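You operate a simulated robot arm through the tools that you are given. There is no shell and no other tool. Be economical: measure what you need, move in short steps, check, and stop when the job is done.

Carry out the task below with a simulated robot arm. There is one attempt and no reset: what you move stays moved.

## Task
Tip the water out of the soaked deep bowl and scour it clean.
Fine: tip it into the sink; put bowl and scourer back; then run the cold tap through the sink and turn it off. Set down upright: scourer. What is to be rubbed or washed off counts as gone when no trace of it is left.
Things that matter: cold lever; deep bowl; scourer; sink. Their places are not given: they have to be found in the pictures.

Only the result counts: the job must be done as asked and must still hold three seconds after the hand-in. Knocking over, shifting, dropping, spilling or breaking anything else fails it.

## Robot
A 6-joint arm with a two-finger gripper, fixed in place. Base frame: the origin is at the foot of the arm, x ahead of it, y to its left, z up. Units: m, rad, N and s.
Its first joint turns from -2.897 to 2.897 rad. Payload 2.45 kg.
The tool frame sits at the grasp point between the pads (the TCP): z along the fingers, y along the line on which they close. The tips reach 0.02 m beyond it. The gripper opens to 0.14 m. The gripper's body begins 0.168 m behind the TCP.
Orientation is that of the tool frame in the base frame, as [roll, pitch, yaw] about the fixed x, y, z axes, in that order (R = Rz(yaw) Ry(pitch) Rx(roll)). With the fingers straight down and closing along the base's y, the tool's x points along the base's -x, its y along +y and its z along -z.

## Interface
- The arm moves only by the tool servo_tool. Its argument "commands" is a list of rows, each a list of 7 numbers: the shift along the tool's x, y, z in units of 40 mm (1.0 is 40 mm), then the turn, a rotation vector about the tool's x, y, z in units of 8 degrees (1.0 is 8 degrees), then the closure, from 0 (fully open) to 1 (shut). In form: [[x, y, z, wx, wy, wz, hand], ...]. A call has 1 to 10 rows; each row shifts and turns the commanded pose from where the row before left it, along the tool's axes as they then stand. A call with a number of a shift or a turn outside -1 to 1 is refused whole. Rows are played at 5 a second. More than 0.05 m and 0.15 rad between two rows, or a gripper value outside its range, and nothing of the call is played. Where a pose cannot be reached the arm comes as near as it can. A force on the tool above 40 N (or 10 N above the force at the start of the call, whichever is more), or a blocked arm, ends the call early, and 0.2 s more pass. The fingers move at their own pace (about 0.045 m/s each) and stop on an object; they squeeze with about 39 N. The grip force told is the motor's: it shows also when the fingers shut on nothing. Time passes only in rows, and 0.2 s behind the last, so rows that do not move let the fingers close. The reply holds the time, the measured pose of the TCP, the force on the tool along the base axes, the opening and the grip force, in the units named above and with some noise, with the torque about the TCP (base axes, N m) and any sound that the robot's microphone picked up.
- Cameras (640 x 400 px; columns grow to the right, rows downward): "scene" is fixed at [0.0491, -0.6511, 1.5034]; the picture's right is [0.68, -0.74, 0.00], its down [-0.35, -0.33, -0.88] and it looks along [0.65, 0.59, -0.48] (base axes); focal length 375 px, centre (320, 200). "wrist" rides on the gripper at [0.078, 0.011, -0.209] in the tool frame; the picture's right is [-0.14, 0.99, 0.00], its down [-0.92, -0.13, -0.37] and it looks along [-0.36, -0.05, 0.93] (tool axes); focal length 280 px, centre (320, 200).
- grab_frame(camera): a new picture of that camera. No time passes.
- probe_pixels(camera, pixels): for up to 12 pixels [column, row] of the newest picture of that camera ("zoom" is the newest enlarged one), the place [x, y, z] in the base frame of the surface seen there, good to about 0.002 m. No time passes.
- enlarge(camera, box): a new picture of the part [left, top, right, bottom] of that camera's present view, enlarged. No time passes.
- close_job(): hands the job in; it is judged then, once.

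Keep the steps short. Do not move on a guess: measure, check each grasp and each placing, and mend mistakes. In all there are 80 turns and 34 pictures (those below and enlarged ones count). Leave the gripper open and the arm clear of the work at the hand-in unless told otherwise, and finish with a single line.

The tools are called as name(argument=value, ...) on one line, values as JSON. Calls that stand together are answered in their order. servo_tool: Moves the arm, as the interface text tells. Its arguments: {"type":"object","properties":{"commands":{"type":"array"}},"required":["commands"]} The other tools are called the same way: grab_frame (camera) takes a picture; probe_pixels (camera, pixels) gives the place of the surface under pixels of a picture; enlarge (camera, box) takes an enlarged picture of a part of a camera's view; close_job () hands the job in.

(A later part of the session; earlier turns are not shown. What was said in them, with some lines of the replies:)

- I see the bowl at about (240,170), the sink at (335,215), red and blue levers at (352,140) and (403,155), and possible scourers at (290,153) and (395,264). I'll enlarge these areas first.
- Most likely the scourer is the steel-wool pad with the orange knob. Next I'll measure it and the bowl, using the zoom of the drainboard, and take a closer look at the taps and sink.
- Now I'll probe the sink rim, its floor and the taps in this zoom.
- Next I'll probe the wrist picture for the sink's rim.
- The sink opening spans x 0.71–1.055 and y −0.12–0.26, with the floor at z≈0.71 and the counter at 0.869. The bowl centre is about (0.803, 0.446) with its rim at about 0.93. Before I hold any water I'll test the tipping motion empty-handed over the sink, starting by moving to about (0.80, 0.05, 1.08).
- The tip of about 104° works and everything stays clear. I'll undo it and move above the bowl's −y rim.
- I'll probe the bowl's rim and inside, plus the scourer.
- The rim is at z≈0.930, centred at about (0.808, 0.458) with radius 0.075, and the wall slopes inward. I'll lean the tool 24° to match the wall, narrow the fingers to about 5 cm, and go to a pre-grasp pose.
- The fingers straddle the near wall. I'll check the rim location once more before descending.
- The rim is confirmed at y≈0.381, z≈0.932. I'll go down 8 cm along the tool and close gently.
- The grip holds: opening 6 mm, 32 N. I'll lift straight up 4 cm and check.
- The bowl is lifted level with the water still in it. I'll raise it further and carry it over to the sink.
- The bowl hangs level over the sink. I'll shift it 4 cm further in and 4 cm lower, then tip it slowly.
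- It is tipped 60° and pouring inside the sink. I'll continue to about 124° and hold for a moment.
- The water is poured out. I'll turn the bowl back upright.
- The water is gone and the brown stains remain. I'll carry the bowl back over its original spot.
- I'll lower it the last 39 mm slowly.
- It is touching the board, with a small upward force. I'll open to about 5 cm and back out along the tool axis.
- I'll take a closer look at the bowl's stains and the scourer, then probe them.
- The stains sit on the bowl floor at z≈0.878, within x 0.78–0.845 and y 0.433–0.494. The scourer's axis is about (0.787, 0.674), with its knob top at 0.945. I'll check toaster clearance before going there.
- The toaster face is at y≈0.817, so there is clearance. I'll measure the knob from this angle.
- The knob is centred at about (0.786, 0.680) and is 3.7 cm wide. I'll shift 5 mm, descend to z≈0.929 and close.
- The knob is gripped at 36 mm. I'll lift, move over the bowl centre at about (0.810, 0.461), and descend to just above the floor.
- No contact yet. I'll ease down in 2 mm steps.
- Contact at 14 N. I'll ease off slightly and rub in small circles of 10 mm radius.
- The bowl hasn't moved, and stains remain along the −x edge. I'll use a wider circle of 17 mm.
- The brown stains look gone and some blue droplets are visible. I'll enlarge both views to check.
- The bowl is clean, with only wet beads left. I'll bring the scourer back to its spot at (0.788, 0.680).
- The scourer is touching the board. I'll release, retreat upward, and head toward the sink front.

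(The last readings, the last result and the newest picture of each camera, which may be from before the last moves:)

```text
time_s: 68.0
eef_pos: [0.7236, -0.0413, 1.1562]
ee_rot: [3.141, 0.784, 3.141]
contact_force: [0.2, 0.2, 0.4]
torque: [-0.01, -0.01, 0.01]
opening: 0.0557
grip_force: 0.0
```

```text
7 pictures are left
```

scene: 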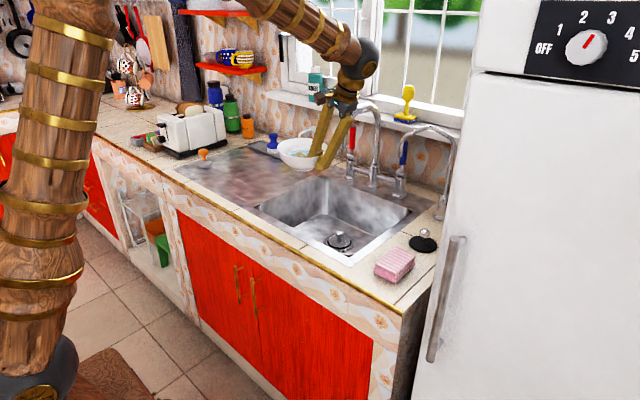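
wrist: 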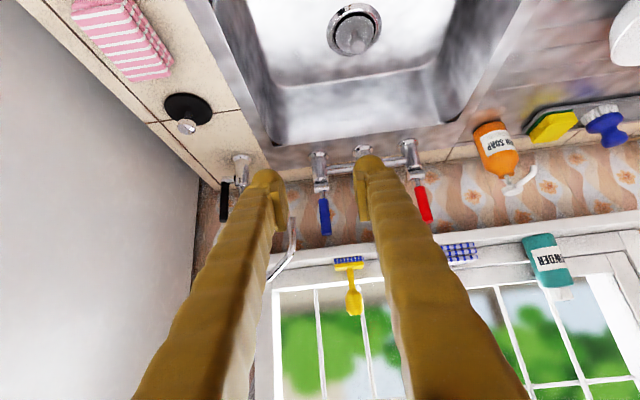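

The blue lever is at (325,215), and the filter tap has a separate black lever at (224,200). I'll enlarge and probe.

enlarge(camera="wrist", box=[270, 140, 430, 260])

probe_pixels(camera="wrist", pixels=[[326, 233], [325, 220], [324, 203], [322, 193], [321, 185], [320, 175], [320, 160], [422, 188], [423, 200], [425, 218]])

```text
3.33 times, centred on (350, 200) of wrist
```

zoom: 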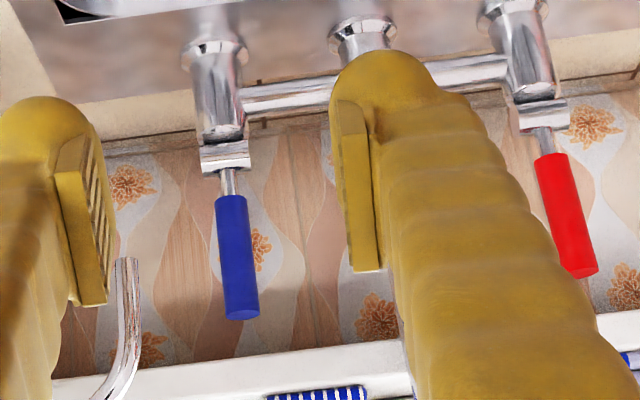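

```text
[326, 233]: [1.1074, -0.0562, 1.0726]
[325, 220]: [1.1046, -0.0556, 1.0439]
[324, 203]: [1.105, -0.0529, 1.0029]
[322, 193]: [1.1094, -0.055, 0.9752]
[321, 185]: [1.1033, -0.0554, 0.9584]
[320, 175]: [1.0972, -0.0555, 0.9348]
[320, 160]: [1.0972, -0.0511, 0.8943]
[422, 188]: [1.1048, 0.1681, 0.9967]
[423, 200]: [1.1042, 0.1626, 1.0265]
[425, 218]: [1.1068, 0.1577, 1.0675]
```

The cross-pin at the lever's foot lies along y, so the lever should swing in x. Its axis is near (1.112, −0.060) and its top is at z≈1.073. I'll tilt to 40°, narrow the fingers, and go to a pre-grasp 12 cm back, passing between the spouts.

servo_tool(commands=[[0, 0, 0, 0, 0.6, 0, 0.69], [-0.659, -0.052, 0.56, 0, 0, 0, 0.69], [-0.659, -0.052, 0.56, 0, 0, 0, 0.69], [-0.659, -0.052, 0.56, 0, 0, 0, 0.69], [-0.659, -0.052, 0.56, 0, 0, 0, 0.69], [-0.659, -0.052, 0.56, 0, 0, 0, 0.69], [-0.659, -0.052, 0.56, 0, 0, 0, 0.69]])

servo_tool(commands=[[-0.659, -0.052, 0.56, 0, 0, 0, 0.69], [-0.659, -0.052, 0.56, 0, 0, 0, 0.69], [-0.659, -0.052, 0.56, 0, 0, 0, 0.69], [0, 0, 0, 0, 0, 0, 0.69]])

grab_frame(camera="wrist")

```text
time_s: 69.6
eef_pos: [0.933, -0.0537, 1.1545]
ee_rot: [3.142, 0.699, 3.141]
contact_force: [0.5, 0.0, 0.4]
torque: [0.02, -0.03, 0.0]
opening: 0.0433
grip_force: 0.0
```

```text
time_s: 70.6
eef_pos: [1.0361, -0.0582, 1.154]
ee_rot: [-3.141, 0.7, -3.141]
contact_force: [0.2, -0.4, 0.3]
torque: [-0.01, 0.0, 0.0]
opening: 0.0435
grip_force: 0.0
```

```text
5 pictures are left
```

wrist: 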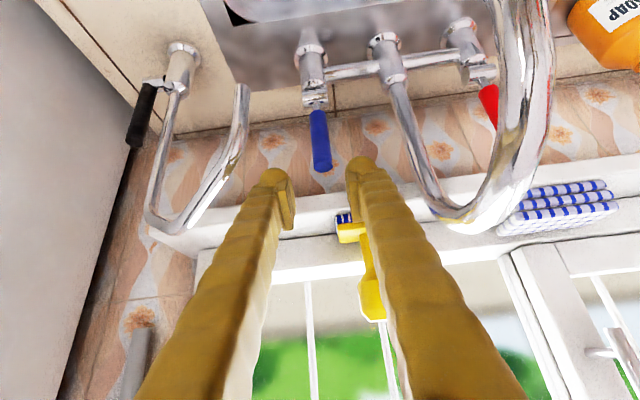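

The lever at (320,140) is centred between the fingers. I'll probe it and the neighbouring spouts.

probe_pixels(camera="wrist", pixels=[[323, 169], [313, 150], [328, 150], [320, 120], [242, 90], [235, 150], [190, 215], [160, 215], [405, 110], [435, 190], [500, 20], [510, 170]])

```text
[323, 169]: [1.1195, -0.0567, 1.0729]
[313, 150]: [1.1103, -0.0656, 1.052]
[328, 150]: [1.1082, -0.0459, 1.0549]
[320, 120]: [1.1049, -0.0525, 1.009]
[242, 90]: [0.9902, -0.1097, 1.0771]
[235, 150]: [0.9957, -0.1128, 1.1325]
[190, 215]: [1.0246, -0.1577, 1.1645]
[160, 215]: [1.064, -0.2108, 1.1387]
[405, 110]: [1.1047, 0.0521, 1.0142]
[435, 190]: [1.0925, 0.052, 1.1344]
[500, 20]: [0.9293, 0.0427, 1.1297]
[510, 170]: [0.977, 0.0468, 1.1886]
```

The lever centre is y≈−0.056 and the spouts clear the hand. I'll advance 12 cm along the tool and close on the lever.

servo_tool(commands=[[0, 0.05, 0.7, 0, 0, 0, 0.69], [0, 0, 0.8, 0, 0, 0, 0.69], [0, 0, 0.8, 0, 0, 0, 0.69], [0, 0, 0.7, 0, 0, 0, 0.69], [0, 0, 0, 0, 0, 0, 0.69]])

servo_tool(commands=[[0, 0, 0, 0, 0, 0, 0.8], [0, 0, 0, 0, 0, 0, 1], [0, 0, 0, 0, 0, 0, 1], [0, 0, 0, 0, 0, 0, 1]])

```text
time_s: 71.8
eef_pos: [1.113, -0.0563, 1.0623]
ee_rot: [3.139, 0.7, -3.141]
contact_force: [0.3, -0.2, -0.1]
torque: [0.02, 0.02, 0.02]
opening: 0.0433
grip_force: 0.0
```

```text
time_s: 72.8
eef_pos: [1.1135, -0.0559, 1.0627]
ee_rot: [-3.14, 0.698, -3.142]
contact_force: [1.9, 12.5, -1.6]
torque: [0.13, -0.28, -0.01]
opening: 0.0216
grip_force: 45.1
```

The lever is gripped at 21.6 mm. I'll pull gently toward −x by 1.5 cm and read the force.

servo_tool(commands=[[0.1, 0.03, -0.08, 0, 0, 0, 1], [0.1, 0, -0.08, 0, 0, 0, 1], [0.09, 0, -0.08, 0, 0, 0, 1]])

```text
time_s: 73.6
eef_pos: [1.0992, -0.0559, 1.0626]
ee_rot: [-3.141, 0.7, 3.141]
contact_force: [13.4, 7.4, -3.9]
torque: [0.08, -1.22, 0.03]
opening: 0.0218
grip_force: 45.6
```

The lever seems to follow at about 13 N. I'll continue along its arc with a small tool rotation.

servo_tool(commands=[[0.159, 0, -0.085, 0, -0.3, 0, 1], [0.159, 0, -0.085, 0, -0.3, 0, 1], [0.17, 0, -0.062, 0, -0.3, 0, 1], [0.17, 0, -0.062, 0, -0.3, 0, 1], [0, 0, 0, 0, 0, 0, 1]])

enlarge(camera="scene", box=[300, 80, 460, 260])

```text
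time_s: 74.8
eef_pos: [1.071, -0.0565, 1.0536]
ee_rot: [-3.138, 0.868, 3.141]
contact_force: [3.0, 9.0, 18.4]
torque: [0.05, -1.03, 0.09]
opening: 0.022
grip_force: 45.3
```

```text
2.22 times, centred on (380, 170) of scene
```

zoom: 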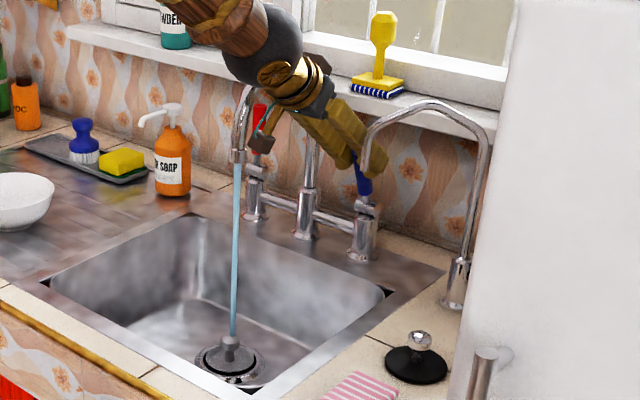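

The water is running from the main spout into the drain. I'll let it run about 6 seconds.

servo_tool(commands=[[0, 0, 0, 0, 0, 0, 1], [0, 0, 0, 0, 0, 0, 1], [0, 0, 0, 0, 0, 0, 1], [0, 0, 0, 0, 0, 0, 1], [0, 0, 0, 0, 0, 0, 1], [0, 0, 0, 0, 0, 0, 1], [0, 0, 0, 0, 0, 0, 1], [0, 0, 0, 0, 0, 0, 1], [0, 0, 0, 0, 0, 0, 1], [0, 0, 0, 0, 0, 0, 1]])

servo_tool(commands=[[0, 0, 0, 0, 0, 0, 1], [0, 0, 0, 0, 0, 0, 1], [0, 0, 0, 0, 0, 0, 1], [0, 0, 0, 0, 0, 0, 1], [0, 0, 0, 0, 0, 0, 1], [0, 0, 0, 0, 0, 0, 1], [0, 0, 0, 0, 0, 0, 1], [0, 0, 0, 0, 0, 0, 1], [0, 0, 0, 0, 0, 0, 1], [0, 0, 0, 0, 0, 0, 1]])

servo_tool(commands=[[0, 0, 0, 0, 0, 0, 1], [0, 0, 0, 0, 0, 0, 1], [0, 0, 0, 0, 0, 0, 1], [0, 0, 0, 0, 0, 0, 1], [0, 0, 0, 0, 0, 0, 1], [0, 0, 0, 0, 0, 0, 1], [0, 0, 0, 0, 0, 0, 1], [0, 0, 0, 0, 0, 0, 1], [0, 0, 0, 0, 0, 0, 1], [0, 0, 0, 0, 0, 0, 1]])

```text
time_s: 77.0
eef_pos: [1.071, -0.056, 1.0537]
ee_rot: [-3.14, 0.866, -3.14]
contact_force: [-7.9, 15.8, 29.1]
torque: [0.15, -0.43, 0.13]
opening: 0.0213
grip_force: 45.0
```

```text
time_s: 79.2
eef_pos: [1.0701, -0.0567, 1.0522]
ee_rot: [3.141, 0.868, 3.139]
contact_force: [-8.1, 15.2, 23.4]
torque: [0.13, -0.26, 0.16]
opening: 0.0217
grip_force: 44.9
```

```text
time_s: 81.4
eef_pos: [1.0711, -0.055, 1.0533]
ee_rot: [-3.141, 0.867, 3.141]
contact_force: [-6.9, 10.3, 15.5]
torque: [0.08, -0.05, 0.12]
opening: 0.0215
grip_force: 44.7
```

It has run over 6 seconds. I'll push the lever back along the same arc to its upright position.

servo_tool(commands=[[-0.17, 0, 0.062, 0, 0.3, 0, 1], [-0.17, 0, 0.062, 0, 0.3, 0, 1], [-0.159, 0, 0.085, 0, 0.3, 0, 1], [-0.159, 0, 0.085, 0, 0.3, 0, 1], [-0.09, 0, 0.08, 0, 0, 0, 1], [-0.1, 0, 0.08, 0, 0, 0, 1], [-0.1, 0, 0.08, 0, 0, 0, 1], [-0.04, 0, 0.03, 0, 0, 0, 1], [0, 0, 0, 0, 0, 0, 1]])

enlarge(camera="scene", box=[300, 80, 460, 260])

```text
time_s: 83.4
eef_pos: [1.1142, -0.0561, 1.0657]
ee_rot: [3.141, 0.698, 3.141]
contact_force: [-29.9, -1.2, 1.1]
torque: [-0.01, 0.82, 0.03]
opening: 0.0215
grip_force: 44.8
```

```text
2.22 times, centred on (380, 170) of scene
```

zoom: 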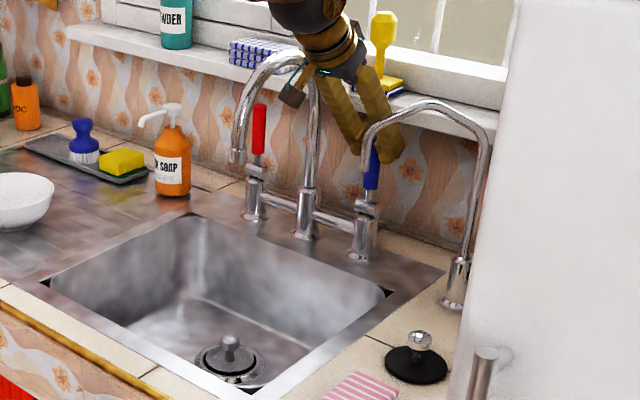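

The water is off and the lever is hard against its stop. I'll release and back out along the tool axis.

servo_tool(commands=[[0.03, 0, -0.03, 0, 0, 0, 1], [0, 0, 0, 0, 0, 0, 0.8], [0, 0, 0, 0, 0, 0, 0.69], [0, 0, 0, 0, 0, 0, 0.69], [0, 0, -0.7, 0, 0, 0, 0.69], [0, 0, -0.8, 0, 0, 0, 0.69], [0, 0, -0.8, 0, 0, 0, 0.69], [0, 0, -0.8, 0, 0, 0, 0.69]])

servo_tool(commands=[[0.659, 0.052, -0.56, 0, 0, 0, 0.69], [0.659, 0.052, -0.56, 0, 0, 0, 0.69], [0.659, 0.052, -0.56, 0, 0, 0, 0.69], [0.659, 0.052, -0.56, 0, 0, 0, 0.69], [0.659, 0.052, -0.56, 0, 0, 0, 0.69], [0.659, 0.052, -0.56, 0, 0, 0, 0.69], [0.659, 0.052, -0.56, 0, 0, 0, 0.69], [0.659, 0.052, -0.56, 0, 0, 0, 0.4], [0.659, 0.052, -0.56, 0, 0, 0, 0.2], [0.3, 0, -0.7, 0, 0, 0, 0]])

servo_tool(commands=[[0, 0, -0.7, 0, 1, 0, 0], [0, 0, -0.7, 0, 1, 0, 0], [0, 0, -0.7, 0, 1, 0, 0], [0, 0, 0, 0, 1, 0, 0], [0, 0, 0, 0, 1, 0, 0], [0, 0, 0, 0, 0, 0, 0]])

grab_frame(camera="scene")

```text
time_s: 85.2
eef_pos: [1.034, -0.0552, 1.1579]
ee_rot: [3.141, 0.698, 3.141]
contact_force: [-0.3, 0.1, -0.6]
torque: [0.01, 0.0, 0.01]
opening: 0.0434
grip_force: 0.1
```

```text
time_s: 87.4
eef_pos: [0.6953, -0.0369, 1.1723]
ee_rot: [3.141, 0.698, 3.141]
contact_force: [-1.0, 0.3, -0.6]
torque: [-0.01, -0.04, 0.01]
opening: 0.1113
grip_force: 0.1
```

```text
time_s: 88.8
eef_pos: [0.6501, -0.0375, 1.2447]
ee_rot: [-3.14, 0.001, -3.141]
contact_force: [0.0, 0.0, 1.0]
torque: [-0.01, 0.04, 0.01]
opening: 0.1401
grip_force: 0.0
```

```text
2 pictures are left
```

scene: 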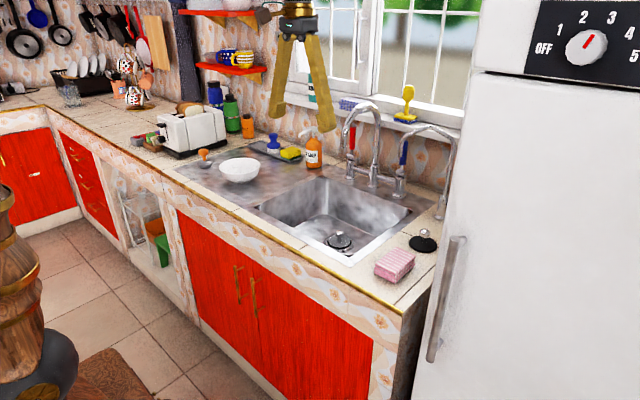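

Everything looks to be in place. One last check: I'll look into the bowl from above with the wrist camera.

servo_tool(commands=[[0, 1, 0, 0, 0, 0, 0], [0, 1, 0, 0, 0, 0, 0], [0, 1, 0, 0, 0, 0, 0], [0, 1, 0, 0, 0, 0, 0], [0, 1, 0, 0, 0, 0, 0], [0, 1, 0, 0, 0, 0, 0], [0, 1, 0, 0, 0, 0, 0], [0, 1, 0, 0, 0, 0, 0], [0, 1, 0, 0, 0, 0, 0], [0, 1, 0, 0, 0, 0, 0]])

servo_tool(commands=[[0, 1, 0, 0, 0, 0, 0], [0, 1, 0, 0, 0, 0, 0], [0, 0.4, 0, 0, 0, 0, 0], [0, 0, 0, 0, 0, 0, 0]])

enlarge(camera="wrist", box=[220, 120, 480, 300])

```text
time_s: 91.0
eef_pos: [0.6501, 0.3633, 1.2451]
ee_rot: [3.14, 0.001, 3.141]
contact_force: [0.4, -0.1, 0.0]
torque: [0.02, -0.02, 0.0]
opening: 0.1399
grip_force: 0.1
```

```text
time_s: 92.0
eef_pos: [0.6484, 0.46, 1.2467]
ee_rot: [3.141, 0.002, 3.141]
contact_force: [-0.3, 0.4, 0.1]
torque: [0.02, 0.03, 0.0]
opening: 0.1396
grip_force: 0.1
```

```text
2.22 times, centred on (350, 210) of wrist
```

zoom: 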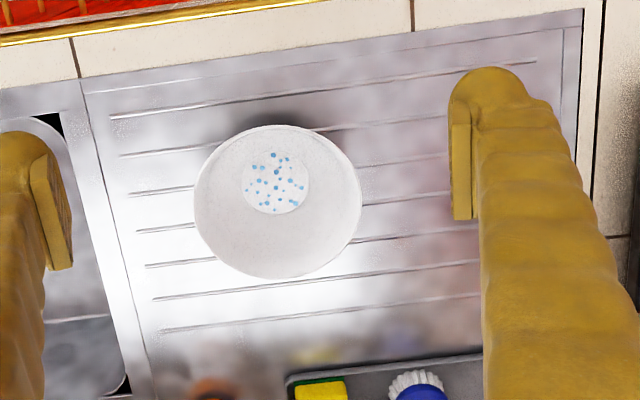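

The bowl has no stain left, only wet beads. The scourer stands upright in its place, the tap is off, the gripper is open and the arm is clear. I'll hand in.

close_job()

```text
The job is handed in.
```

The bowl was tipped into the sink, scoured clean of stains (a few wet beads remain) and put back with the scourer upright, and the cold tap was run through the sink and turned off.
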